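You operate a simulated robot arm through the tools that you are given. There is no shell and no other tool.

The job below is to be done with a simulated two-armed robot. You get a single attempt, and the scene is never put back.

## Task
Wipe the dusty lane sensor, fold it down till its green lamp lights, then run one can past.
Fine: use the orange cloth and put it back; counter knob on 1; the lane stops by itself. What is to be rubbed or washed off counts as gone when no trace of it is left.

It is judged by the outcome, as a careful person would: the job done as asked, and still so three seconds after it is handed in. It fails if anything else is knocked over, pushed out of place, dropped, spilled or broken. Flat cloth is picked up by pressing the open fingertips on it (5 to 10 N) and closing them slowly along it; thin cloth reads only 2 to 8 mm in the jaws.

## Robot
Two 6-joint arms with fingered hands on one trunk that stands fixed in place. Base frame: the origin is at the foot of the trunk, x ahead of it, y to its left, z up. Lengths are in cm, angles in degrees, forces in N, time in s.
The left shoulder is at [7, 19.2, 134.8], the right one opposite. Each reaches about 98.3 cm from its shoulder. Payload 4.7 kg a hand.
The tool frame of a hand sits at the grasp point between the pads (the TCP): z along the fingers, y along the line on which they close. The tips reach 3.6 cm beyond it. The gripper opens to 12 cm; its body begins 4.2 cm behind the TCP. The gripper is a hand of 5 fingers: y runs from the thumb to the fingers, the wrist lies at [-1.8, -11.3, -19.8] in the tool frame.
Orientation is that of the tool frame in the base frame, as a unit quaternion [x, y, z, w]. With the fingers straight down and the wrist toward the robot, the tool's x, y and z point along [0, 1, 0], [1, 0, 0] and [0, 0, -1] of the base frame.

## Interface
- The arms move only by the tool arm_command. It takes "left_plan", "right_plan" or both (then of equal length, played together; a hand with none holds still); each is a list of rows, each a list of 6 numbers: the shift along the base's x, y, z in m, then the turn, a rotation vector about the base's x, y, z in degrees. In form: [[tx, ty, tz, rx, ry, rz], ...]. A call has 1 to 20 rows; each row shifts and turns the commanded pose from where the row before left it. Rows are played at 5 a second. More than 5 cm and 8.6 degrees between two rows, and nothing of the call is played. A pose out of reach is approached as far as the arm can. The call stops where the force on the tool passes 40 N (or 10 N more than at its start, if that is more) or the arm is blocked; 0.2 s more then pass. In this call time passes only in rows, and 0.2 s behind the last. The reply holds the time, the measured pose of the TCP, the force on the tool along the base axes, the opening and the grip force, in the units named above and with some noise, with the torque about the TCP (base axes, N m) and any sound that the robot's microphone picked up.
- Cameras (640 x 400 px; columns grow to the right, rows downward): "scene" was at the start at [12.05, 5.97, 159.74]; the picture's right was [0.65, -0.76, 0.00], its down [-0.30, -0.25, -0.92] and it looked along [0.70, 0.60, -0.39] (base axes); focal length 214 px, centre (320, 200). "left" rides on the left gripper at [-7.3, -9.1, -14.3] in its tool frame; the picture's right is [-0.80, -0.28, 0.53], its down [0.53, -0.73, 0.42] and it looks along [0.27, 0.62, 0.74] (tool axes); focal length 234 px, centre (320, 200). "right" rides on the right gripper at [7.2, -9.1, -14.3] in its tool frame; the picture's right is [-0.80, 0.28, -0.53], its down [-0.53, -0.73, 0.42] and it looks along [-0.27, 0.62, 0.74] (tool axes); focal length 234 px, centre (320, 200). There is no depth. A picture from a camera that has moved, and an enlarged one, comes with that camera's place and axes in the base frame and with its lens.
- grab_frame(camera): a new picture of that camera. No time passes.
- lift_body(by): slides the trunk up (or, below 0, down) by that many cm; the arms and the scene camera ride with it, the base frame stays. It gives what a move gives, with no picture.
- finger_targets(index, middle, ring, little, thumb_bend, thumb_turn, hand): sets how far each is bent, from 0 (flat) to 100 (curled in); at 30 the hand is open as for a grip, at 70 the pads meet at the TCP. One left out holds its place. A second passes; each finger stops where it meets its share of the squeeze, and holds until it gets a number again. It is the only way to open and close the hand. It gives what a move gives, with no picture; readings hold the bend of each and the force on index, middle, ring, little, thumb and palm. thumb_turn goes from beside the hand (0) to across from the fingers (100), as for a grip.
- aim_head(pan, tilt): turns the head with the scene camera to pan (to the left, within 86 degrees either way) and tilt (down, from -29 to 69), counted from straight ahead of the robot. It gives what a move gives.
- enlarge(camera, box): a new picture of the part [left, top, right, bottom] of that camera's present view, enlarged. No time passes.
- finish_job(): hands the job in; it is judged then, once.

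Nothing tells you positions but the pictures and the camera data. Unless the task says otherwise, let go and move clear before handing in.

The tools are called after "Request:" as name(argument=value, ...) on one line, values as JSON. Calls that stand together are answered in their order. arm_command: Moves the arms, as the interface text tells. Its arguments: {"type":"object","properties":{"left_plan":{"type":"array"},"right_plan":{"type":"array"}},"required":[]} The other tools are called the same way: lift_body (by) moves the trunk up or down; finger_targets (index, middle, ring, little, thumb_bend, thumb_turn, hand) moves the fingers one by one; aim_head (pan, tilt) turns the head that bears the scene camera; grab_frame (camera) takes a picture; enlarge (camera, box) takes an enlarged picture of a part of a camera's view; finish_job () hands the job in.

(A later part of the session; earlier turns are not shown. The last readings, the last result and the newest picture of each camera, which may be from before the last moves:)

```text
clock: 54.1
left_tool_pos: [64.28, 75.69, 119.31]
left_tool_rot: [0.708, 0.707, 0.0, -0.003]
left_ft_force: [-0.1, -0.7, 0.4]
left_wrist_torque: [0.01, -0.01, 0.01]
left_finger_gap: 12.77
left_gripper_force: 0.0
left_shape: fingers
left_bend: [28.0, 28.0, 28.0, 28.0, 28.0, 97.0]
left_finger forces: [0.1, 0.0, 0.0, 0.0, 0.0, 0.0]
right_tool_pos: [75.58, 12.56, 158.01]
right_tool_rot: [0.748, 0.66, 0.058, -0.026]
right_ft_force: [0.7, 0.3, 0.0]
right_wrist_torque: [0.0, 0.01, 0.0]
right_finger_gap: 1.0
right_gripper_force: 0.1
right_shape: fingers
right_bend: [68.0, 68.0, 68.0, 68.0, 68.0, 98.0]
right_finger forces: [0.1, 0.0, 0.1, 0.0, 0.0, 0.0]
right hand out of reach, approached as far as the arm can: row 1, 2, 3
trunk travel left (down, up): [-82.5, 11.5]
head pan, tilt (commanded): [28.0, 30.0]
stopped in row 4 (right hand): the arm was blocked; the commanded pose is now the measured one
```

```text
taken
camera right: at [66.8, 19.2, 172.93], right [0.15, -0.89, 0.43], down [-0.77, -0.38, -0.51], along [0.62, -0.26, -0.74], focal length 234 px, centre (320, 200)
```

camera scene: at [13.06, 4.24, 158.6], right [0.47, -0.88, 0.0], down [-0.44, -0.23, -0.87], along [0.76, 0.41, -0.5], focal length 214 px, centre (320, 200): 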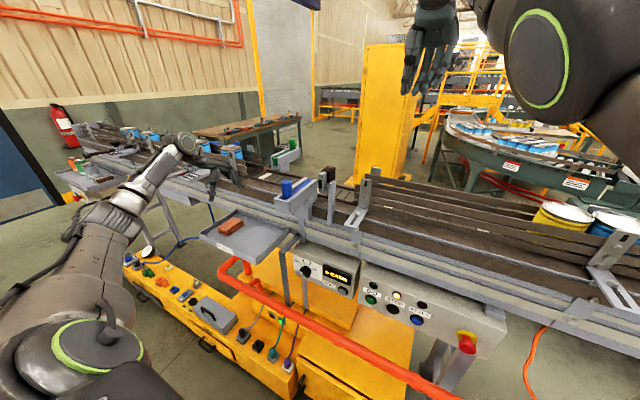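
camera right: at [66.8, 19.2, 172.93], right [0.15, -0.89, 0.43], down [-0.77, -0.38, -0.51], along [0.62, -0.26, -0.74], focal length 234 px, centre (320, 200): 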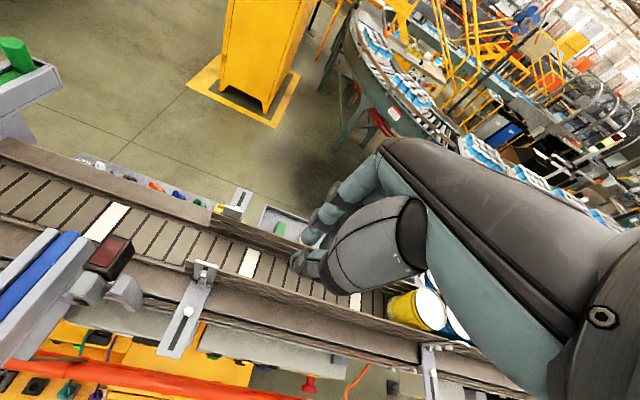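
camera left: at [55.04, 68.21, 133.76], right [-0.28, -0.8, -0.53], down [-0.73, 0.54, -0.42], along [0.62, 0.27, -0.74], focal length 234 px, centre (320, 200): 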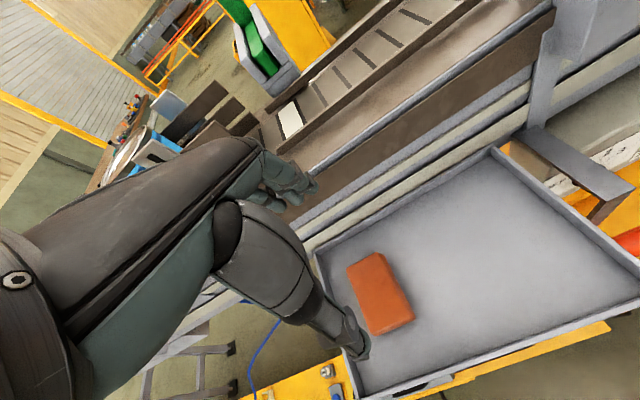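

The right wrist seems to be near a turning limit. I'll probe which way it turns freely.

Request:
arm_command(right_plan=[[0, 0, 0, 0, 0, -8], [0, 0, 0, 0, 0, -8]])

Request:
arm_command(right_plan=[[0, 0.02, -0.03, 0, 0, -4], [0, 0.02, -0.03, 0, 0, 0]])

```text
clock: 54.7
left_tool_pos: [64.29, 75.62, 119.2]
left_tool_rot: [0.708, 0.707, 0.001, -0.001]
left_ft_force: [0.1, -0.9, 0.2]
left_wrist_torque: [-0.03, 0.01, -0.03]
left_finger_gap: 12.77
left_gripper_force: 0.2
left_shape: fingers
left_bend: [28.0, 28.0, 28.0, 28.0, 28.0, 97.0]
left_finger forces: [0.1, 0.0, 0.0, 0.0, 0.1, 0.1]
right_tool_pos: [74.97, 10.3, 158.06]
right_tool_rot: [0.836, 0.545, 0.065, -0.019]
right_ft_force: [0.2, 0.1, 0.1]
right_wrist_torque: [-0.02, -0.03, -0.01]
right_finger_gap: 0.99
right_gripper_force: 0.1
right_shape: fingers
right_bend: [68.0, 68.0, 68.0, 68.0, 68.0, 98.0]
right_finger forces: [0.0, 0.0, 0.1, 0.0, 0.1, 0.0]
right hand out of reach, approached as far as the arm can: row 1, 2
trunk travel left (down, up): [-82.5, 11.5]
head pan, tilt (commanded): [28.0, 30.0]
```

```text
clock: 55.5
left_tool_pos: [64.02, 75.6, 119.54]
left_tool_rot: [0.708, 0.706, 0.001, -0.002]
left_ft_force: [1.1, -0.7, 0.4]
left_wrist_torque: [0.01, 0.02, -0.01]
left_finger_gap: 12.77
left_gripper_force: 0.1
left_shape: fingers
left_bend: [28.0, 28.0, 28.0, 28.0, 28.0, 97.0]
left_finger forces: [0.0, 0.0, 0.0, 0.0, 0.0, 0.1]
right_tool_pos: [76.78, 10.8, 152.32]
right_tool_rot: [0.864, 0.498, 0.065, -0.03]
right_ft_force: [-0.3, 0.1, -0.2]
right_wrist_torque: [0.01, -0.01, -0.01]
right_finger_gap: 0.97
right_gripper_force: 0.1
right_shape: fingers
right_bend: [68.0, 68.0, 68.0, 68.0, 68.0, 98.0]
right_finger forces: [0.0, 0.0, 0.0, 0.0, 0.0, 0.0]
trunk travel left (down, up): [-82.5, 11.5]
head pan, tilt (commanded): [28.0, 30.0]
stopped in row 2 (right hand): the arm was blocked; the commanded pose is now the measured one
```

The right arm is not suited to this spot, so I'll do the fold with the left hand using just an extended index finger. I'll curl the other left fingers and look at where the fingertip sits.

Request:
finger_targets(hand="left", index=30, middle=95, ring=95, little=95, thumb_bend=80)

Request:
grab_frame(camera="left")

Request:
enlarge(camera="scene", box=[160, 110, 300, 220])

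```text
clock: 56.5
left_tool_pos: [64.37, 75.74, 119.26]
left_tool_rot: [0.708, 0.706, 0.0, -0.003]
left_ft_force: [-0.4, 0.3, 0.5]
left_wrist_torque: [0.0, -0.04, 0.0]
left_finger_gap: 4.24
left_gripper_force: 0.0
left_shape: fingers
left_bend: [30.0, 95.0, 95.0, 95.0, 80.0, 97.0]
left_finger forces: [0.0, 0.0, 0.0, 0.0, 0.0, 0.0]
right_tool_pos: [76.75, 11.27, 152.32]
right_tool_rot: [0.865, 0.497, 0.064, -0.03]
right_ft_force: [-0.9, 0.7, 0.6]
right_wrist_torque: [-0.01, 0.0, 0.01]
right_finger_gap: 1.0
right_gripper_force: 0.0
right_shape: fingers
right_bend: [68.0, 68.0, 68.0, 68.0, 68.0, 98.0]
right_finger forces: [0.0, 0.0, 0.0, 0.1, 0.0, 0.0]
trunk travel left (down, up): [-82.5, 11.5]
head pan, tilt (commanded): [28.0, 30.0]
```

```text
taken
camera left: at [55.1, 68.33, 133.61], right [-0.28, -0.8, -0.53], down [-0.73, 0.54, -0.42], along [0.62, 0.27, -0.74], focal length 234 px, centre (320, 200)
```

left: 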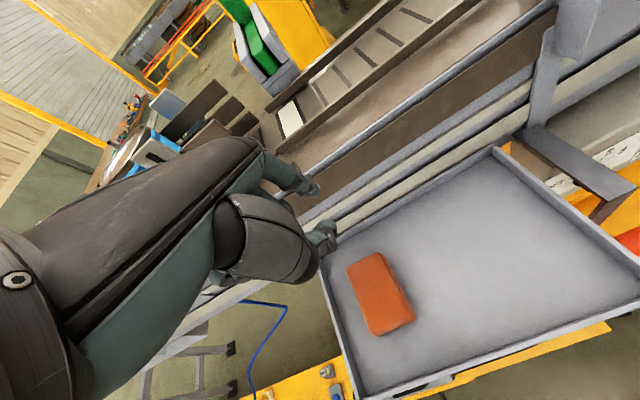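

```text
3.64 times, centred on (230, 165) of scene
camera zoom: at [13.01, 4.26, 158.6], right [0.47, -0.88, 0.0], down [-0.44, -0.24, -0.87], along [0.76, 0.41, -0.5], focal length 780 px, centre (647, 327)
```

zoom: 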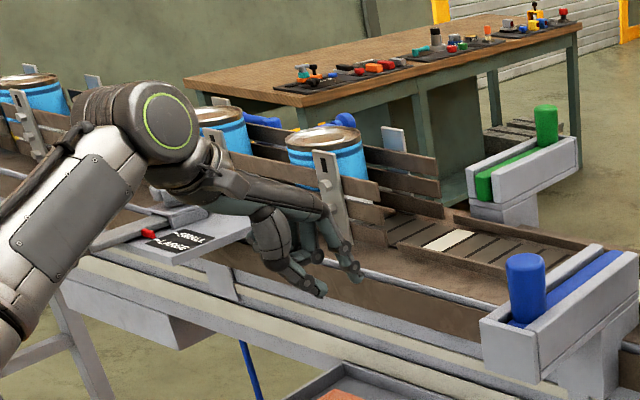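

The index tip sits about 7 cm ahead (tool y) and 3.3 cm below the TCP. I'll take the left hand over toward the sensor again, high enough to clear the blue peg.

Request:
arm_command(left_plan=[[0, 0, 0.04, 0, 0, 0], [0, -0.01, 0.04, 0, 0, 0], [0.005, -0.02, 0.03, 0, 0, -8], [0.01, -0.02, 0.02, 0, 0, -8], [0.01, -0.02, 0.02, 0, 0, -8], [0.01, -0.02, 0.01, 0, 0, -8], [0.01, -0.02, 0.01, 0, 0, -8], [0.01, -0.03, 0.0, 0, 0, -8], [0.01, -0.03, 0.0, 0, 0, -8], [0.01, -0.035, 0.0, 0, 0, 0], [0.01, -0.035, 0.0, 0, 0, 0], [0.0, -0.035, 0.0, 0, 0, 0], [-0.01, -0.035, 0.0, 0, 0, 0]])

Request:
grab_frame(camera="left")

Request:
grab_frame(camera="scene")

```text
clock: 59.3
left_tool_pos: [71.93, 44.58, 136.55]
left_tool_rot: [0.957, 0.292, 0.003, -0.002]
left_ft_force: [-0.1, 0.9, -0.5]
left_wrist_torque: [0.03, 0.01, 0.0]
left_finger_gap: 4.23
left_gripper_force: 0.0
left_shape: fingers
left_bend: [30.0, 95.0, 95.0, 95.0, 80.0, 97.0]
left_finger forces: [0.1, 0.0, 0.0, 0.0, 0.1, 0.1]
right_tool_pos: [76.74, 11.16, 152.26]
right_tool_rot: [0.864, 0.498, 0.064, -0.031]
right_ft_force: [0.8, 0.0, -0.1]
right_wrist_torque: [-0.01, -0.02, -0.02]
right_finger_gap: 1.0
right_gripper_force: 0.0
right_shape: fingers
right_bend: [68.0, 68.0, 68.0, 68.0, 68.0, 98.0]
right_finger forces: [0.0, 0.1, 0.0, 0.0, 0.0, 0.0]
trunk travel left (down, up): [-82.5, 11.5]
head pan, tilt (commanded): [28.0, 30.0]
```

```text
taken
camera left: at [60.62, 47.89, 150.84], right [-0.82, -0.21, -0.53], down [0.03, 0.91, -0.42], along [0.57, -0.36, -0.74], focal length 234 px, centre (320, 200)
```

left: 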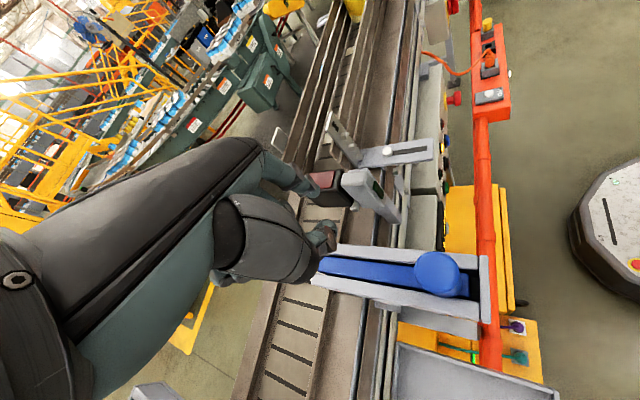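

```text
taken
camera scene: at [12.96, 4.16, 158.61], right [0.47, -0.88, 0.0], down [-0.44, -0.23, -0.87], along [0.76, 0.41, -0.5], focal length 214 px, centre (320, 200)
```

scene: 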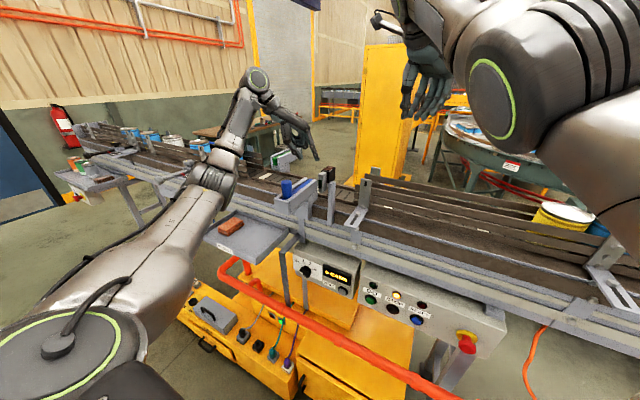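

All reachable. I'll slide the hand back (−x) so the index tip comes behind the sensor's grey block.

Request:
arm_command(left_plan=[[-0.02, 0.0, 0.0, 0, 0, 0], [-0.02, 0.0, 0.0, 0, 0, 0], [-0.02, 0.0, 0.0, 0, 0, 0], [-0.005, -0.015, 0.0, 0, 0, 0], [0, -0.02, 0.0, 0, 0, 0]])

Request:
grab_frame(camera="left")

Request:
enlarge(camera="scene", box=[270, 110, 370, 200])

```text
clock: 60.5
left_tool_pos: [65.32, 41.07, 136.28]
left_tool_rot: [0.956, 0.292, 0.001, -0.003]
left_ft_force: [0.0, -0.8, 0.5]
left_wrist_torque: [0.05, 0.0, 0.02]
left_finger_gap: 4.21
left_gripper_force: 0.0
left_shape: fingers
left_bend: [30.0, 95.0, 95.0, 95.0, 80.0, 97.0]
left_finger forces: [0.0, 0.0, 0.1, 0.1, 0.1, 0.0]
right_tool_pos: [76.81, 11.09, 152.06]
right_tool_rot: [0.864, 0.498, 0.065, -0.03]
right_ft_force: [0.2, -0.3, -0.5]
right_wrist_torque: [0.04, -0.01, 0.01]
right_finger_gap: 0.96
right_gripper_force: 0.1
right_shape: fingers
right_bend: [68.0, 68.0, 68.0, 68.0, 68.0, 98.0]
right_finger forces: [0.1, 0.0, 0.0, 0.0, 0.0, 0.0]
trunk travel left (down, up): [-82.5, 11.5]
head pan, tilt (commanded): [28.0, 30.0]
```

```text
taken
camera left: at [54.08, 44.44, 150.57], right [-0.82, -0.21, -0.53], down [0.03, 0.91, -0.42], along [0.57, -0.36, -0.74], focal length 234 px, centre (320, 200)
```

left: 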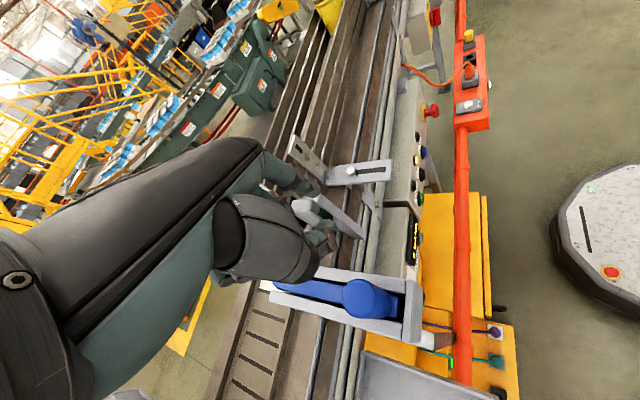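

```text
4.44 times, centred on (320, 155) of scene
camera zoom: at [13.06, 4.08, 158.6], right [0.47, -0.88, 0.0], down [-0.44, -0.23, -0.87], along [0.76, 0.41, -0.5], focal length 953 px, centre (320, 400)
```

zoom: 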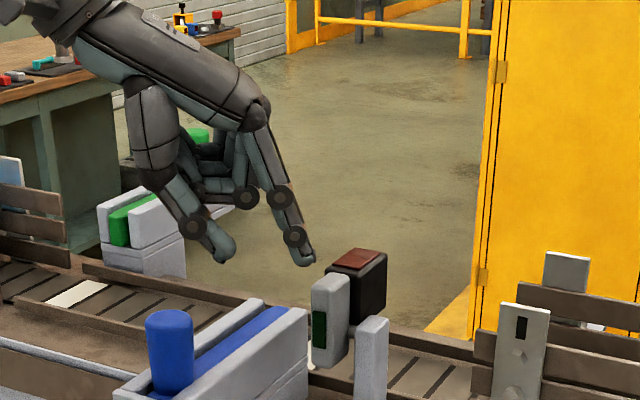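

The index tip is right where I predicted, behind the block at about [69, 35, 133]. Lowering it to just above lamp level.

Request:
arm_command(left_plan=[[0, 0, -0.015, 0, 0, 0], [0, 0, -0.015, 0, 0, 0], [0, 0, -0.015, 0, 0, 0]])

Request:
enlarge(camera="scene", box=[270, 120, 370, 200])

Request:
enlarge(camera="left", box=[240, 120, 420, 320])

```text
clock: 61.3
left_tool_pos: [65.29, 41.06, 131.8]
left_tool_rot: [0.957, 0.292, 0.002, -0.001]
left_ft_force: [-0.3, -0.1, 0.5]
left_wrist_torque: [0.03, -0.03, -0.01]
left_finger_gap: 4.26
left_gripper_force: 0.0
left_shape: fingers
left_bend: [30.0, 95.0, 95.0, 95.0, 80.0, 97.0]
left_finger forces: [0.0, 0.0, 0.1, 0.1, 0.1, 0.0]
right_tool_pos: [76.72, 11.1, 152.15]
right_tool_rot: [0.864, 0.498, 0.064, -0.029]
right_ft_force: [0.4, 0.1, -1.1]
right_wrist_torque: [-0.02, 0.02, -0.02]
right_finger_gap: 0.97
right_gripper_force: 0.0
right_shape: fingers
right_bend: [68.0, 68.0, 68.0, 68.0, 68.0, 98.0]
right_finger forces: [0.1, 0.0, 0.0, 0.1, 0.0, 0.0]
trunk travel left (down, up): [-82.5, 11.5]
head pan, tilt (commanded): [28.0, 30.0]
```

```text
5.00 times, centred on (320, 160) of scene
camera zoom: at [12.99, 4.26, 158.61], right [0.47, -0.88, 0.0], down [-0.44, -0.24, -0.87], along [0.76, 0.41, -0.5], focal length 1072 px, centre (320, 400)
```

zoom: 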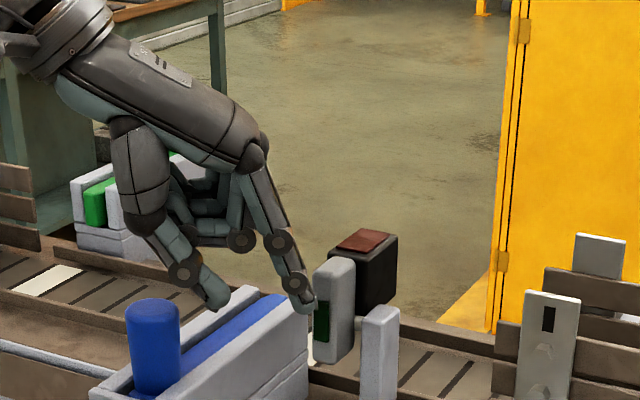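

```text
2.00 times, centred on (330, 220) of left
camera zoom: at [54.09, 44.49, 146.09], right [-0.82, -0.21, -0.53], down [0.03, 0.91, -0.42], along [0.57, -0.36, -0.74], focal length 468 px, centre (300, 160)
```

zoom: 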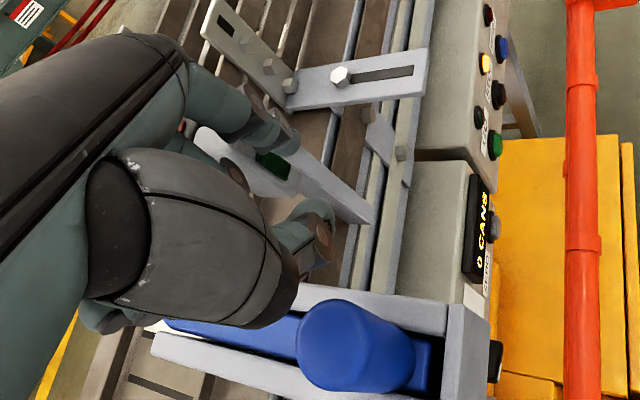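

The fingertip is just behind the block above the lamp. I'll push gently toward +x until contact and see how it responds.

Request:
arm_command(left_plan=[[0.006, 0, 0, 0, 0, 0], [0.006, 0, 0, 0, 0, 0]])

Request:
enlarge(camera="scene", box=[290, 140, 360, 200])

```text
clock: 61.9
left_tool_pos: [66.57, 41.06, 131.81]
left_tool_rot: [0.956, 0.292, 0.001, -0.001]
left_ft_force: [-0.9, 0.7, 0.0]
left_wrist_torque: [-0.04, 0.0, 0.0]
left_finger_gap: 4.24
left_gripper_force: 0.0
left_shape: fingers
left_bend: [30.0, 95.0, 95.0, 95.0, 80.0, 97.0]
left_finger forces: [0.1, 0.1, 0.0, 0.0, 0.0, 0.1]
right_tool_pos: [76.71, 11.15, 152.17]
right_tool_rot: [0.864, 0.498, 0.065, -0.031]
right_ft_force: [0.3, 0.0, 0.1]
right_wrist_torque: [0.0, 0.0, 0.02]
right_finger_gap: 0.99
right_gripper_force: 0.0
right_shape: fingers
right_bend: [68.0, 68.0, 68.0, 68.0, 68.0, 98.0]
right_finger forces: [0.0, 0.0, 0.0, 0.1, 0.0, 0.0]
trunk travel left (down, up): [-82.5, 11.5]
head pan, tilt (commanded): [28.0, 30.0]
```

```text
6.67 times, centred on (325, 170) of scene
camera zoom: at [13.04, 4.22, 158.6], right [0.47, -0.88, 0.0], down [-0.44, -0.23, -0.87], along [0.76, 0.41, -0.5], focal length 1430 px, centre (287, 400)
```

zoom: 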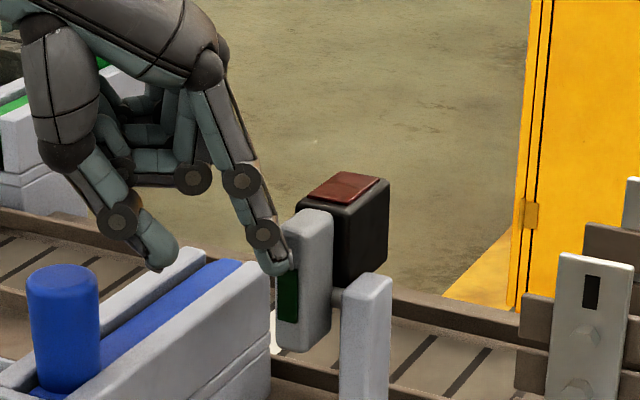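

Not in contact yet. Continuing in small steps.

Request:
arm_command(left_plan=[[0.005, 0, 0.002, 0, 0, 0], [0.005, 0, 0.002, 0, 0, 0]])

Request:
enlarge(camera="scene", box=[290, 140, 360, 200])

```text
clock: 62.5
left_tool_pos: [67.43, 41.04, 132.24]
left_tool_rot: [0.957, 0.291, 0.003, -0.002]
left_ft_force: [-2.5, 0.3, -0.5]
left_wrist_torque: [-0.01, 0.12, -0.22]
left_finger_gap: 4.04
left_gripper_force: 1.3
left_shape: fingers
left_bend: [31.0, 95.0, 95.0, 95.0, 80.0, 97.0]
left_finger forces: [2.6, 0.0, 0.0, 0.1, 0.1, 0.0]
right_tool_pos: [76.72, 11.17, 152.17]
right_tool_rot: [0.864, 0.499, 0.064, -0.03]
right_ft_force: [-0.6, 0.1, -0.3]
right_wrist_torque: [-0.01, -0.04, 0.04]
right_finger_gap: 0.98
right_gripper_force: 0.1
right_shape: fingers
right_bend: [68.0, 68.0, 68.0, 68.0, 68.0, 98.0]
right_finger forces: [0.0, 0.1, 0.0, 0.1, 0.0, 0.0]
trunk travel left (down, up): [-82.5, 11.5]
head pan, tilt (commanded): [28.0, 30.0]
```

```text
6.67 times, centred on (325, 170) of scene
camera zoom: at [12.9, 4.18, 158.61], right [0.47, -0.88, 0.0], down [-0.44, -0.23, -0.87], along [0.76, 0.41, -0.5], focal length 1430 px, centre (287, 400)
```

zoom: 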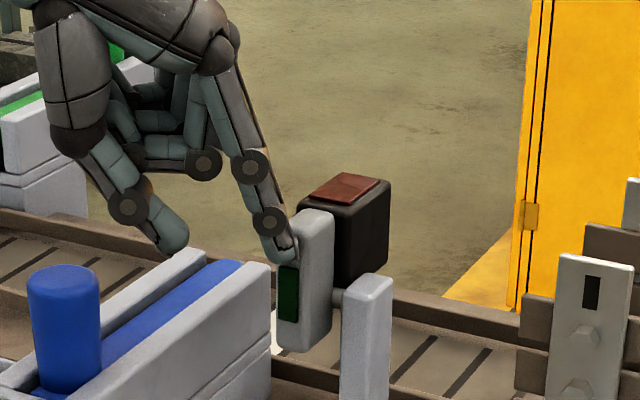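

Contact made at 2.6 N. I'll follow the arc: push +x while rising slightly.

Request:
arm_command(left_plan=[[0.004, -0.002, 0.003, 0, 0, 0], [0.004, -0.002, 0.003, 0, 0, 0]])

Request:
enlarge(camera="scene", box=[290, 140, 360, 200])

```text
clock: 63.1
left_tool_pos: [68.26, 40.66, 132.92]
left_tool_rot: [0.956, 0.292, 0.002, -0.001]
left_ft_force: [-0.9, 0.4, 1.3]
left_wrist_torque: [-0.06, -0.02, -0.07]
left_finger_gap: 4.14
left_gripper_force: 0.2
left_shape: fingers
left_bend: [31.0, 95.0, 95.0, 95.0, 80.0, 97.0]
left_finger forces: [1.4, 0.0, 0.0, 0.0, 0.0, 0.1]
right_tool_pos: [76.89, 11.1, 152.07]
right_tool_rot: [0.864, 0.498, 0.064, -0.03]
right_ft_force: [-0.3, 0.1, 0.5]
right_wrist_torque: [0.0, 0.01, 0.03]
right_finger_gap: 1.01
right_gripper_force: 0.1
right_shape: fingers
right_bend: [68.0, 68.0, 68.0, 68.0, 68.0, 98.0]
right_finger forces: [0.1, 0.0, 0.0, 0.1, 0.0, 0.0]
trunk travel left (down, up): [-82.5, 11.5]
head pan, tilt (commanded): [28.0, 30.0]
```

```text
6.67 times, centred on (325, 170) of scene
camera zoom: at [13.01, 4.18, 158.61], right [0.47, -0.88, 0.0], down [-0.44, -0.23, -0.87], along [0.76, 0.41, -0.5], focal length 1430 px, centre (287, 400)
```

zoom: 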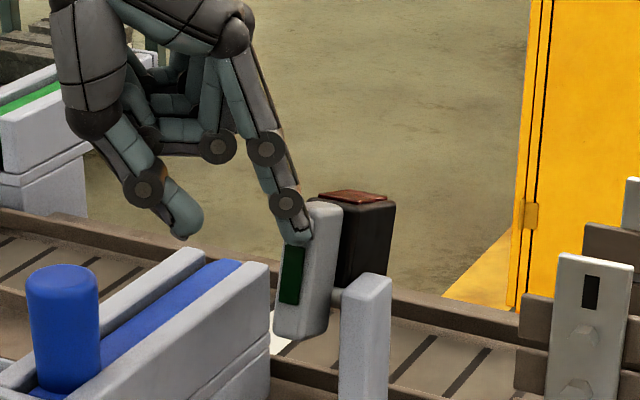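

The sensor is folding smoothly with light force. Continuing along the arc.

Request:
arm_command(left_plan=[[0.006, 0, 0.004, 0, 0, 0], [0.006, 0, 0.003, 0, 0, 0], [0.006, 0, 0.002, 0, 0, 0]])

Request:
enlarge(camera="scene", box=[290, 140, 360, 200])

```text
clock: 63.9
left_tool_pos: [70.13, 40.75, 133.77]
left_tool_rot: [0.957, 0.291, 0.002, -0.002]
left_ft_force: [-0.6, 0.4, 0.3]
left_wrist_torque: [0.0, -0.02, -0.03]
left_finger_gap: 4.15
left_gripper_force: 0.3
left_shape: fingers
left_bend: [30.0, 95.0, 95.0, 95.0, 80.0, 97.0]
left_finger forces: [0.4, 0.0, 0.0, 0.0, 0.1, 0.1]
right_tool_pos: [76.82, 11.23, 152.18]
right_tool_rot: [0.864, 0.499, 0.065, -0.03]
right_ft_force: [0.4, 0.1, -0.1]
right_wrist_torque: [0.02, -0.01, 0.0]
right_finger_gap: 0.99
right_gripper_force: 0.0
right_shape: fingers
right_bend: [68.0, 68.0, 68.0, 68.0, 68.0, 98.0]
right_finger forces: [0.1, 0.1, 0.0, 0.0, 0.0, 0.0]
trunk travel left (down, up): [-82.5, 11.5]
head pan, tilt (commanded): [28.0, 30.0]
```

```text
6.67 times, centred on (325, 170) of scene
camera zoom: at [13.0, 4.2, 158.6], right [0.47, -0.88, 0.0], down [-0.44, -0.23, -0.87], along [0.76, 0.41, -0.5], focal length 1430 px, centre (287, 400)
```

zoom: 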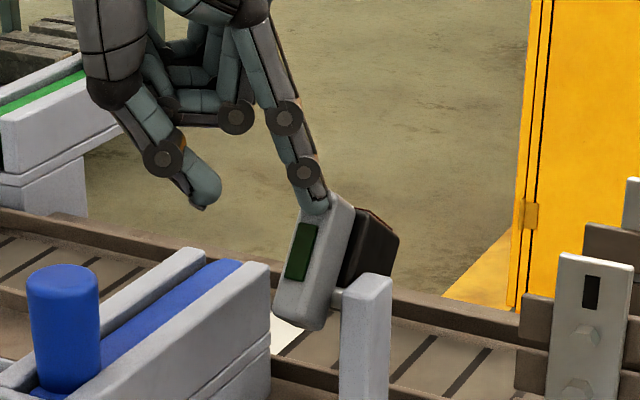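

About a third of the way. Continuing, watching the lamp.

Request:
arm_command(left_plan=[[0.006, 0, 0.002, 0, 0, 0], [0.006, 0, 0.001, 0, 0, 0]])

Request:
enlarge(camera="scene", box=[290, 140, 360, 200])

Request:
arm_command(left_plan=[[0.006, 0, 0.0, 0, 0, 0], [0.006, 0, 0.0, 0, 0, 0]])

Request:
enlarge(camera="scene", box=[290, 140, 360, 200])

```text
clock: 64.5
left_tool_pos: [71.26, 40.63, 134.21]
left_tool_rot: [0.957, 0.291, 0.002, -0.001]
left_ft_force: [-1.4, 0.8, 0.4]
left_wrist_torque: [0.01, -0.01, -0.05]
left_finger_gap: 4.18
left_gripper_force: 0.2
left_shape: fingers
left_bend: [30.0, 95.0, 95.0, 95.0, 80.0, 97.0]
left_finger forces: [0.4, 0.0, 0.0, 0.0, 0.1, 0.0]
right_tool_pos: [76.74, 11.18, 152.16]
right_tool_rot: [0.864, 0.498, 0.064, -0.031]
right_ft_force: [0.4, -0.4, 0.3]
right_wrist_torque: [0.0, 0.02, -0.01]
right_finger_gap: 0.97
right_gripper_force: 0.0
right_shape: fingers
right_bend: [68.0, 68.0, 68.0, 68.0, 68.0, 98.0]
right_finger forces: [0.1, 0.0, 0.1, 0.0, 0.0, 0.0]
trunk travel left (down, up): [-82.5, 11.5]
head pan, tilt (commanded): [28.0, 30.0]
```

```text
6.67 times, centred on (325, 170) of scene
camera zoom: at [13.03, 4.19, 158.6], right [0.47, -0.88, 0.0], down [-0.44, -0.23, -0.87], along [0.76, 0.41, -0.5], focal length 1430 px, centre (287, 400)
```

zoom: 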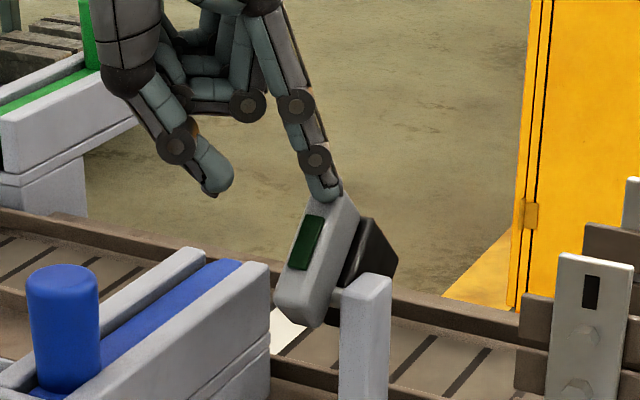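

```text
clock: 65.1
left_tool_pos: [72.49, 40.7, 134.01]
left_tool_rot: [0.956, 0.292, 0.002, -0.001]
left_ft_force: [0.1, -1.0, 0.3]
left_wrist_torque: [-0.02, 0.02, -0.06]
left_finger_gap: 4.19
left_gripper_force: 0.5
left_shape: fingers
left_bend: [30.0, 95.0, 95.0, 95.0, 80.0, 97.0]
left_finger forces: [0.3, 0.0, 0.1, 0.1, 0.1, 0.1]
right_tool_pos: [76.77, 11.21, 152.12]
right_tool_rot: [0.864, 0.499, 0.064, -0.029]
right_ft_force: [0.8, 0.2, -0.5]
right_wrist_torque: [0.01, 0.0, 0.03]
right_finger_gap: 1.0
right_gripper_force: 0.1
right_shape: fingers
right_bend: [68.0, 68.0, 68.0, 68.0, 68.0, 98.0]
right_finger forces: [0.1, 0.0, 0.1, 0.0, 0.1, 0.0]
trunk travel left (down, up): [-82.5, 11.5]
head pan, tilt (commanded): [28.0, 30.0]
```

```text
6.67 times, centred on (325, 170) of scene
camera zoom: at [13.04, 4.19, 158.6], right [0.47, -0.88, 0.0], down [-0.44, -0.23, -0.87], along [0.76, 0.41, -0.5], focal length 1430 px, centre (287, 400)
```

zoom: 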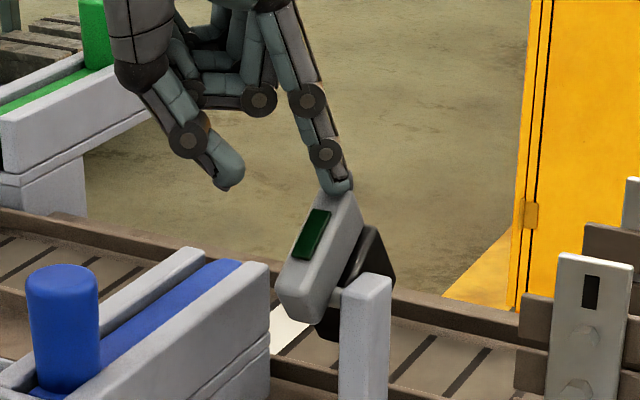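

Past halfway. The lamp is still dark; I'll continue over and start pressing down.

Request:
arm_command(left_plan=[[0.006, 0, -0.002, 0, 0, 0], [0.006, 0, -0.003, 0, 0, 0]])

Request:
enlarge(camera="scene", box=[290, 140, 360, 200])

Request:
arm_command(left_plan=[[0.004, 0, -0.003, 0, 0, 0], [0.003, 0, -0.003, 0, 0, 0]])

Request:
enlarge(camera="scene", box=[290, 140, 360, 200])

```text
clock: 65.7
left_tool_pos: [73.8, 40.79, 133.5]
left_tool_rot: [0.957, 0.291, 0.002, -0.002]
left_ft_force: [0.2, 0.0, 1.4]
left_wrist_torque: [-0.01, -0.05, -0.01]
left_finger_gap: 4.18
left_gripper_force: 0.3
left_shape: fingers
left_bend: [30.0, 95.0, 95.0, 95.0, 80.0, 97.0]
left_finger forces: [0.7, 0.0, 0.0, 0.0, 0.1, 0.0]
right_tool_pos: [76.88, 11.12, 152.19]
right_tool_rot: [0.864, 0.499, 0.064, -0.031]
right_ft_force: [-0.1, 0.2, -0.1]
right_wrist_torque: [0.0, 0.0, -0.04]
right_finger_gap: 0.99
right_gripper_force: 0.2
right_shape: fingers
right_bend: [68.0, 68.0, 68.0, 68.0, 68.0, 98.0]
right_finger forces: [0.0, 0.1, 0.0, 0.0, 0.0, 0.0]
trunk travel left (down, up): [-82.5, 11.5]
head pan, tilt (commanded): [28.0, 30.0]
```

```text
6.67 times, centred on (325, 170) of scene
camera zoom: at [13.06, 4.2, 158.6], right [0.47, -0.88, 0.0], down [-0.44, -0.23, -0.87], along [0.76, 0.41, -0.5], focal length 1430 px, centre (287, 400)
```

zoom: 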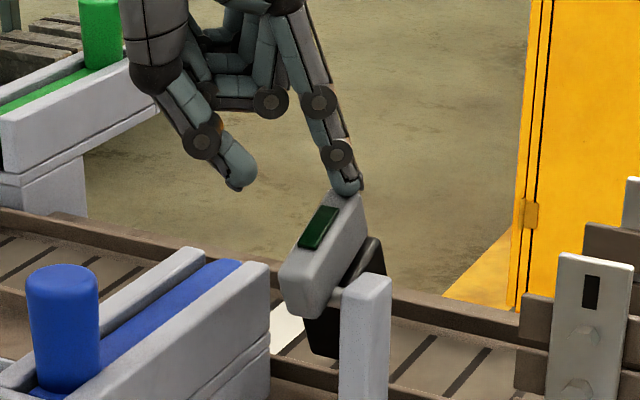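

```text
clock: 66.3
left_tool_pos: [74.56, 40.7, 132.98]
left_tool_rot: [0.957, 0.291, 0.003, -0.001]
left_ft_force: [0.5, 0.7, 1.4]
left_wrist_torque: [-0.08, -0.05, 0.01]
left_finger_gap: 4.25
left_gripper_force: 0.4
left_shape: fingers
left_bend: [30.0, 95.0, 95.0, 95.0, 80.0, 97.0]
left_finger forces: [1.4, 0.0, 0.0, 0.0, 0.0, 0.0]
right_tool_pos: [76.84, 11.17, 152.12]
right_tool_rot: [0.864, 0.498, 0.064, -0.03]
right_ft_force: [0.5, 0.3, 0.3]
right_wrist_torque: [0.0, 0.01, 0.03]
right_finger_gap: 0.98
right_gripper_force: 0.0
right_shape: fingers
right_bend: [68.0, 68.0, 68.0, 68.0, 68.0, 98.0]
right_finger forces: [0.0, 0.0, 0.0, 0.1, 0.1, 0.1]
trunk travel left (down, up): [-82.5, 11.5]
head pan, tilt (commanded): [28.0, 30.0]
```

```text
6.67 times, centred on (325, 170) of scene
camera zoom: at [13.05, 4.22, 158.6], right [0.47, -0.88, 0.0], down [-0.44, -0.23, -0.87], along [0.76, 0.41, -0.5], focal length 1430 px, centre (287, 400)
```

zoom: 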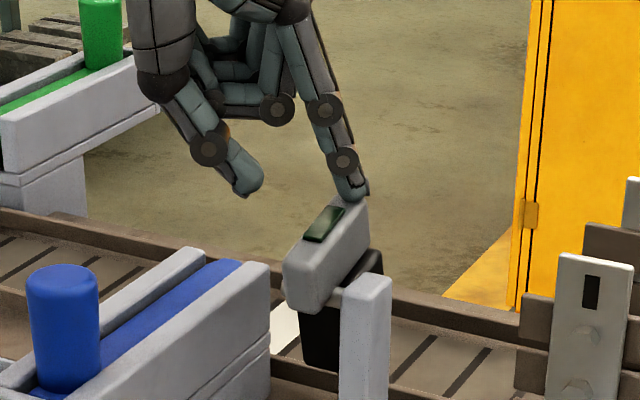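

Nearly horizontal now. I'll press down in tiny steps and check the lamp each time.

Request:
arm_command(left_plan=[[0.001, 0, -0.003, 0, 0, 0], [0.001, 0, -0.002, 0, 0, 0]])

Request:
enlarge(camera="scene", box=[290, 140, 360, 200])

Request:
arm_command(left_plan=[[0.0, 0, -0.003, 0, 0, 0]])

Request:
enlarge(camera="scene", box=[290, 140, 360, 200])

```text
clock: 66.9
left_tool_pos: [74.49, 40.66, 132.4]
left_tool_rot: [0.957, 0.292, 0.001, 0.0]
left_ft_force: [0.6, 0.0, -0.1]
left_wrist_torque: [-0.01, 0.01, 0.04]
left_finger_gap: 4.26
left_gripper_force: 0.0
left_shape: fingers
left_bend: [30.0, 95.0, 95.0, 95.0, 80.0, 97.0]
left_finger forces: [0.0, 0.1, 0.0, 0.0, 0.0, 0.0]
right_tool_pos: [76.87, 11.22, 152.09]
right_tool_rot: [0.864, 0.499, 0.065, -0.03]
right_ft_force: [0.5, 0.9, 0.6]
right_wrist_torque: [-0.02, 0.03, -0.01]
right_finger_gap: 0.99
right_gripper_force: 0.0
right_shape: fingers
right_bend: [68.0, 68.0, 68.0, 68.0, 68.0, 98.0]
right_finger forces: [0.1, 0.0, 0.0, 0.0, 0.1, 0.0]
trunk travel left (down, up): [-82.5, 11.5]
head pan, tilt (commanded): [28.0, 30.0]
```

```text
6.67 times, centred on (325, 170) of scene
camera zoom: at [13.05, 4.23, 158.6], right [0.47, -0.88, 0.0], down [-0.44, -0.23, -0.87], along [0.76, 0.41, -0.5], focal length 1430 px, centre (287, 400)
```

zoom: 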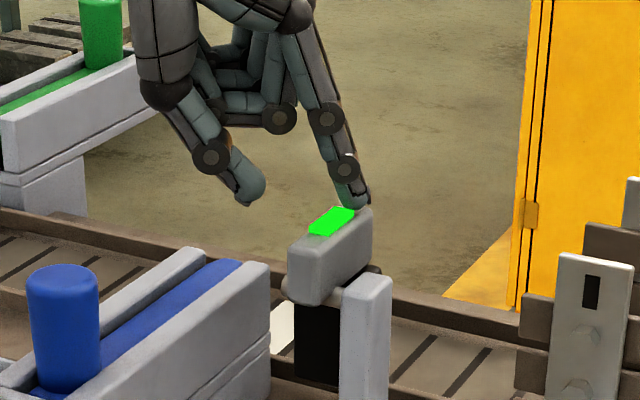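

```text
clock: 67.3
left_tool_pos: [74.47, 40.71, 132.22]
left_tool_rot: [0.956, 0.292, 0.001, -0.002]
left_ft_force: [-1.0, 0.1, 0.0]
left_wrist_torque: [-0.02, 0.01, -0.03]
left_finger_gap: 4.27
left_gripper_force: 0.0
left_shape: fingers
left_bend: [30.0, 95.0, 95.0, 95.0, 80.0, 97.0]
left_finger forces: [0.0, 0.1, 0.0, 0.0, 0.0, 0.0]
right_tool_pos: [76.87, 11.25, 152.14]
right_tool_rot: [0.864, 0.498, 0.063, -0.031]
right_ft_force: [0.2, 0.2, -1.1]
right_wrist_torque: [0.0, -0.03, -0.02]
right_finger_gap: 0.99
right_gripper_force: 0.0
right_shape: fingers
right_bend: [68.0, 68.0, 68.0, 68.0, 68.0, 98.0]
right_finger forces: [0.1, 0.0, 0.1, 0.0, 0.0, 0.0]
trunk travel left (down, up): [-82.5, 11.5]
head pan, tilt (commanded): [28.0, 30.0]
```

```text
6.67 times, centred on (325, 170) of scene
camera zoom: at [12.99, 4.22, 158.61], right [0.47, -0.88, 0.0], down [-0.44, -0.23, -0.87], along [0.76, 0.41, -0.5], focal length 1430 px, centre (287, 400)
```

zoom: 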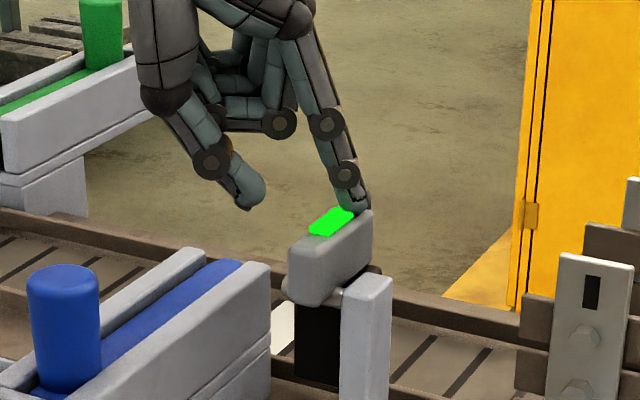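

The green lamp is lit — the sensor has clicked down. I'll withdraw the left hand straight up and back, keeping clear of the sensor.

Request:
arm_command(left_plan=[[0, 0, 0.02, 0, 0, 0], [0, 0, 0.03, 0, 0, 0], [0, 0.02, 0.03, 0, 0, 0], [-0.005, 0.035, 0.0, 0, 0, 0], [-0.01, 0.035, 0.0, 0, 0, 0]])

Request:
grab_frame(camera="scene")

Request:
enlarge(camera="left", box=[300, 120, 480, 260])

```text
clock: 68.5
left_tool_pos: [72.96, 49.77, 140.21]
left_tool_rot: [0.957, 0.291, 0.002, -0.001]
left_ft_force: [0.6, -0.2, -0.7]
left_wrist_torque: [0.01, 0.0, 0.02]
left_finger_gap: 4.23
left_gripper_force: 0.0
left_shape: fingers
left_bend: [30.0, 95.0, 95.0, 95.0, 80.0, 97.0]
left_finger forces: [0.0, 0.1, 0.0, 0.1, 0.0, 0.1]
right_tool_pos: [76.61, 11.28, 152.19]
right_tool_rot: [0.864, 0.499, 0.065, -0.029]
right_ft_force: [0.7, 0.3, 0.7]
right_wrist_torque: [-0.05, -0.02, -0.01]
right_finger_gap: 0.97
right_gripper_force: 0.1
right_shape: fingers
right_bend: [68.0, 68.0, 68.0, 68.0, 68.0, 98.0]
right_finger forces: [0.0, 0.0, 0.0, 0.0, 0.0, 0.1]
trunk travel left (down, up): [-82.5, 11.5]
head pan, tilt (commanded): [28.0, 30.0]
```

```text
taken
camera scene: at [12.91, 4.42, 158.61], right [0.47, -0.88, 0.0], down [-0.44, -0.24, -0.87], along [0.76, 0.41, -0.5], focal length 214 px, centre (320, 200)
```

scene: 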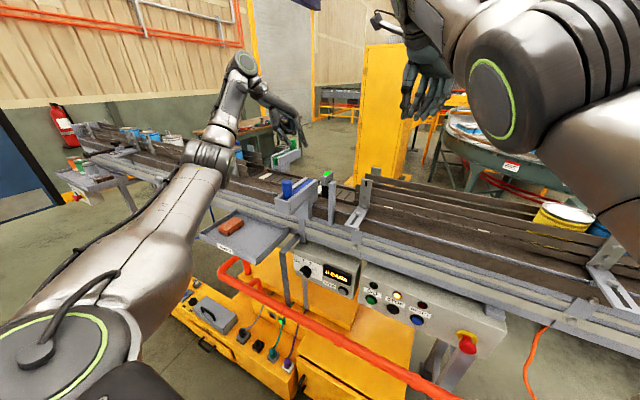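

```text
2.86 times, centred on (390, 190) of left
camera zoom: at [61.71, 53.21, 154.51], right [-0.82, -0.21, -0.53], down [0.03, 0.91, -0.42], along [0.57, -0.36, -0.74], focal length 669 px, centre (120, 229)
```

zoom: 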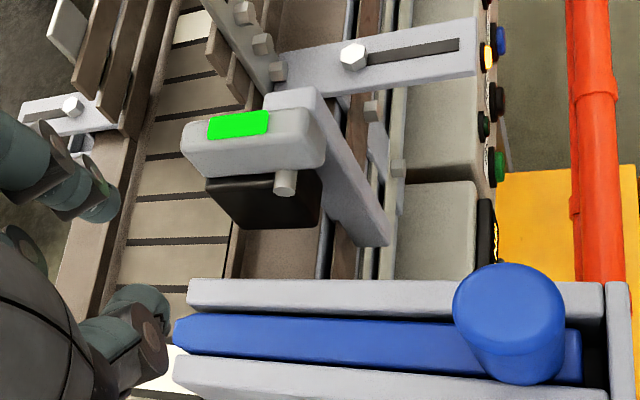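

Lamp confirmed lit and the sensor is undisturbed. Now for the panel: I'll re-orient the right hand upright, then pitch it forward while backing off toward the robot.

Request:
arm_command(right_plan=[[-0.01, -0.01, 0.0, -1.9, 0.7, 7.4], [-0.01, -0.01, 0.0, -1.9, 0.7, 7.4], [-0.01, -0.01, 0.0, -1.9, 0.7, 7.4], [-0.01, -0.01, 0.0, -1.9, 0.7, 7.4], [-0.01, -0.01, 0.0, 0, -8, 0], [-0.01, -0.01, 0.0, 0, -8, 0], [-0.02, -0.01, 0.0, 0, -8, 0], [-0.02, -0.01, 0.0, 0, -8, 0], [-0.02, -0.01, 0.0, 0, -8, 0]])

Request:
grab_frame(camera="scene")

```text
clock: 70.5
left_tool_pos: [72.98, 49.58, 140.19]
left_tool_rot: [0.956, 0.292, 0.002, -0.001]
left_ft_force: [-0.3, 0.7, 1.6]
left_wrist_torque: [0.01, 0.01, -0.01]
left_finger_gap: 4.23
left_gripper_force: 0.1
left_shape: fingers
left_bend: [30.0, 95.0, 95.0, 95.0, 80.0, 97.0]
left_finger forces: [0.0, 0.0, 0.0, 0.0, 0.1, 0.0]
right_tool_pos: [84.14, 12.71, 163.7]
right_tool_rot: [0.689, 0.671, 0.197, 0.191]
right_ft_force: [0.1, 0.7, 0.1]
right_wrist_torque: [0.0, 0.01, 0.0]
right_finger_gap: 0.98
right_gripper_force: 0.1
right_shape: fingers
right_bend: [68.0, 68.0, 68.0, 68.0, 68.0, 98.0]
right_finger forces: [0.0, 0.0, 0.0, 0.0, 0.0, 0.0]
right hand out of reach, approached as far as the arm can: row 1, 2, 3, 4, 5, 6, 7, 8, 9
trunk travel left (down, up): [-82.5, 11.5]
head pan, tilt (commanded): [28.0, 30.0]
```

```text
taken
camera scene: at [12.98, 4.28, 158.61], right [0.47, -0.88, 0.0], down [-0.44, -0.24, -0.87], along [0.76, 0.41, -0.5], focal length 214 px, centre (320, 200)
```

scene: 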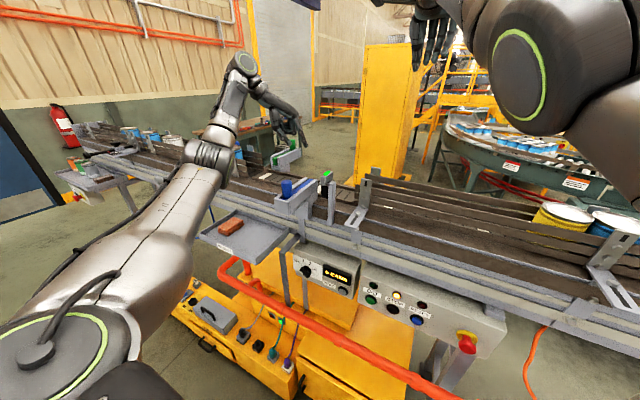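

The right arm resists retreating in this elbow-in posture. I'll look at it with the head to understand its posture.

Request:
aim_head(pan=-25, tilt=0)

Request:
grab_frame(camera="scene")

Request:
aim_head(pan=-20, tilt=35)

Request:
grab_frame(camera="scene")

Request:
grab_frame(camera="right")

```text
clock: 71.7
left_tool_pos: [73.01, 49.53, 140.31]
left_tool_rot: [0.957, 0.291, 0.001, -0.002]
left_ft_force: [0.1, 0.2, 0.1]
left_wrist_torque: [-0.03, 0.01, -0.01]
left_finger_gap: 4.23
left_gripper_force: 0.1
left_shape: fingers
left_bend: [30.0, 95.0, 95.0, 95.0, 80.0, 97.0]
left_finger forces: [0.1, 0.0, 0.1, 0.0, 0.0, 0.1]
right_tool_pos: [84.17, 13.01, 163.04]
right_tool_rot: [0.688, 0.674, 0.194, 0.189]
right_ft_force: [-0.1, 0.0, -0.2]
right_wrist_torque: [0.0, 0.0, 0.0]
right_finger_gap: 0.96
right_gripper_force: 0.1
right_shape: fingers
right_bend: [68.0, 68.0, 68.0, 68.0, 68.0, 98.0]
right_finger forces: [0.0, 0.0, 0.1, 0.0, 0.0, 0.0]
trunk travel left (down, up): [-82.5, 11.5]
head pan, tilt (commanded): [-25.0, 0.0]
```

```text
taken
camera scene: at [13.17, -3.81, 163.44], right [-0.42, -0.91, 0.0], down [0.0, 0.0, -1.0], along [0.91, -0.42, 0.0], focal length 214 px, centre (320, 200)
```

scene: 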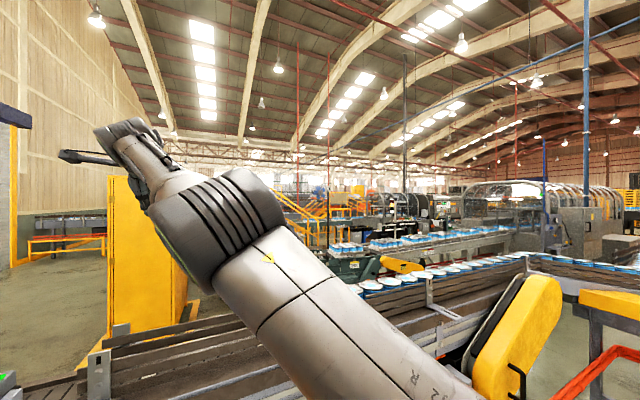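

```text
clock: 72.7
left_tool_pos: [73.07, 49.49, 140.23]
left_tool_rot: [0.957, 0.291, 0.002, -0.001]
left_ft_force: [-0.3, -0.1, 0.6]
left_wrist_torque: [0.03, -0.01, 0.0]
left_finger_gap: 4.26
left_gripper_force: 0.0
left_shape: fingers
left_bend: [30.0, 95.0, 95.0, 95.0, 80.0, 97.0]
left_finger forces: [0.0, 0.1, 0.0, 0.1, 0.0, 0.1]
right_tool_pos: [84.01, 13.16, 162.96]
right_tool_rot: [0.688, 0.674, 0.192, 0.188]
right_ft_force: [-0.1, 0.4, -0.3]
right_wrist_torque: [0.01, 0.02, 0.01]
right_finger_gap: 1.0
right_gripper_force: 0.0
right_shape: fingers
right_bend: [68.0, 68.0, 68.0, 68.0, 68.0, 98.0]
right_finger forces: [0.0, 0.0, 0.0, 0.0, 0.0, 0.0]
trunk travel left (down, up): [-82.5, 11.5]
head pan, tilt (commanded): [-20.0, 35.0]
```

```text
taken
camera scene: at [13.29, -3.04, 157.83], right [-0.34, -0.94, 0.0], down [-0.54, 0.2, -0.82], along [0.77, -0.28, -0.57], focal length 214 px, centre (320, 200)
```

scene: 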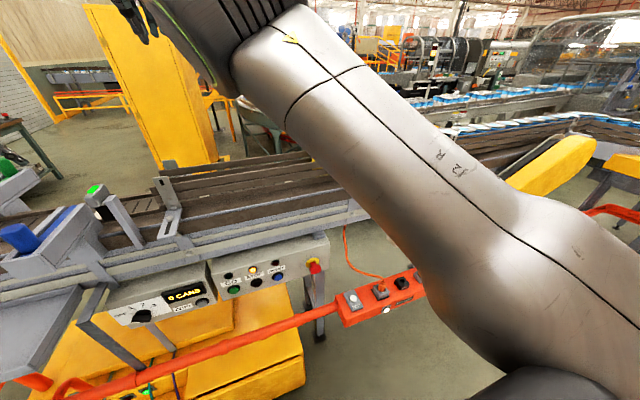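

```text
taken
camera right: at [69.05, 20.46, 170.55], right [-0.05, -0.81, 0.59], down [-0.41, -0.52, -0.75], along [0.91, -0.28, -0.31], focal length 234 px, centre (320, 200)
```

right: 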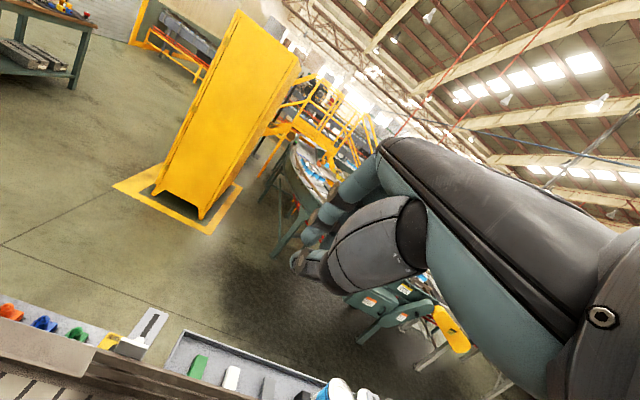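

The right arm is stretched nearly straight toward the front-left, which explains the binding. With the hand now pitched forward, I'll try drawing it back and down.

Request:
arm_command(right_plan=[[-0.02, -0.01, -0.03, 0, 0, 0], [-0.02, -0.01, -0.03, 0, 0, 0], [-0.02, -0.01, -0.03, 0, 0, 0]])

Request:
aim_head(pan=-10, tilt=20)

Request:
grab_frame(camera="scene")

```text
clock: 73.5
left_tool_pos: [73.0, 49.62, 140.22]
left_tool_rot: [0.957, 0.291, 0.002, -0.002]
left_ft_force: [-0.1, 0.6, -0.6]
left_wrist_torque: [-0.01, 0.04, -0.03]
left_finger_gap: 4.26
left_gripper_force: 0.1
left_shape: fingers
left_bend: [30.0, 95.0, 95.0, 95.0, 80.0, 97.0]
left_finger forces: [0.0, 0.0, 0.0, 0.1, 0.0, 0.0]
right_tool_pos: [84.75, 15.76, 159.3]
right_tool_rot: [0.684, 0.675, 0.196, 0.193]
right_ft_force: [0.2, 0.2, 0.1]
right_wrist_torque: [-0.02, 0.0, -0.04]
right_finger_gap: 1.01
right_gripper_force: 0.1
right_shape: fingers
right_bend: [68.0, 68.0, 68.0, 68.0, 68.0, 98.0]
right_finger forces: [0.1, 0.0, 0.0, 0.0, 0.0, 0.1]
right hand out of reach, approached as far as the arm can: row 1, 2, 3
trunk travel left (down, up): [-82.5, 11.5]
head pan, tilt (commanded): [-20.0, 35.0]
```

```text
clock: 74.3
left_tool_pos: [73.05, 49.5, 140.31]
left_tool_rot: [0.957, 0.291, 0.002, -0.003]
left_ft_force: [0.4, -0.8, 0.4]
left_wrist_torque: [0.0, 0.03, 0.0]
left_finger_gap: 4.23
left_gripper_force: 0.0
left_shape: fingers
left_bend: [30.0, 95.0, 95.0, 95.0, 80.0, 97.0]
left_finger forces: [0.0, 0.0, 0.1, 0.1, 0.0, 0.1]
right_tool_pos: [84.57, 15.89, 159.09]
right_tool_rot: [0.683, 0.677, 0.195, 0.192]
right_ft_force: [0.3, 0.5, -0.4]
right_wrist_torque: [0.0, 0.0, -0.01]
right_finger_gap: 0.95
right_gripper_force: 0.1
right_shape: fingers
right_bend: [68.0, 68.0, 68.0, 68.0, 68.0, 98.0]
right_finger forces: [0.0, 0.1, 0.0, 0.0, 0.0, 0.1]
trunk travel left (down, up): [-82.5, 11.5]
head pan, tilt (commanded): [-10.0, 20.0]
```

```text
taken
camera scene: at [14.18, -1.64, 160.2], right [-0.17, -0.98, 0.0], down [-0.34, 0.06, -0.94], along [0.93, -0.16, -0.34], focal length 214 px, centre (320, 200)
```

scene: 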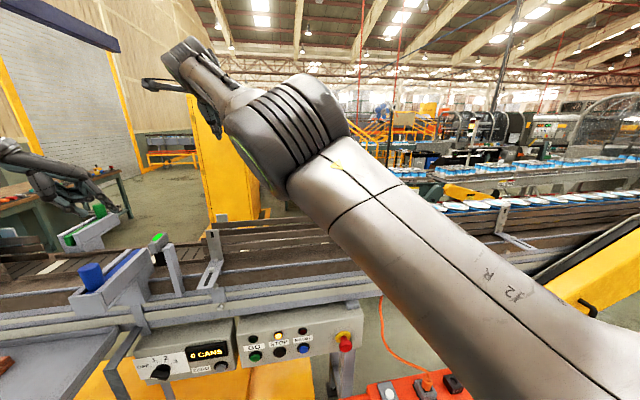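

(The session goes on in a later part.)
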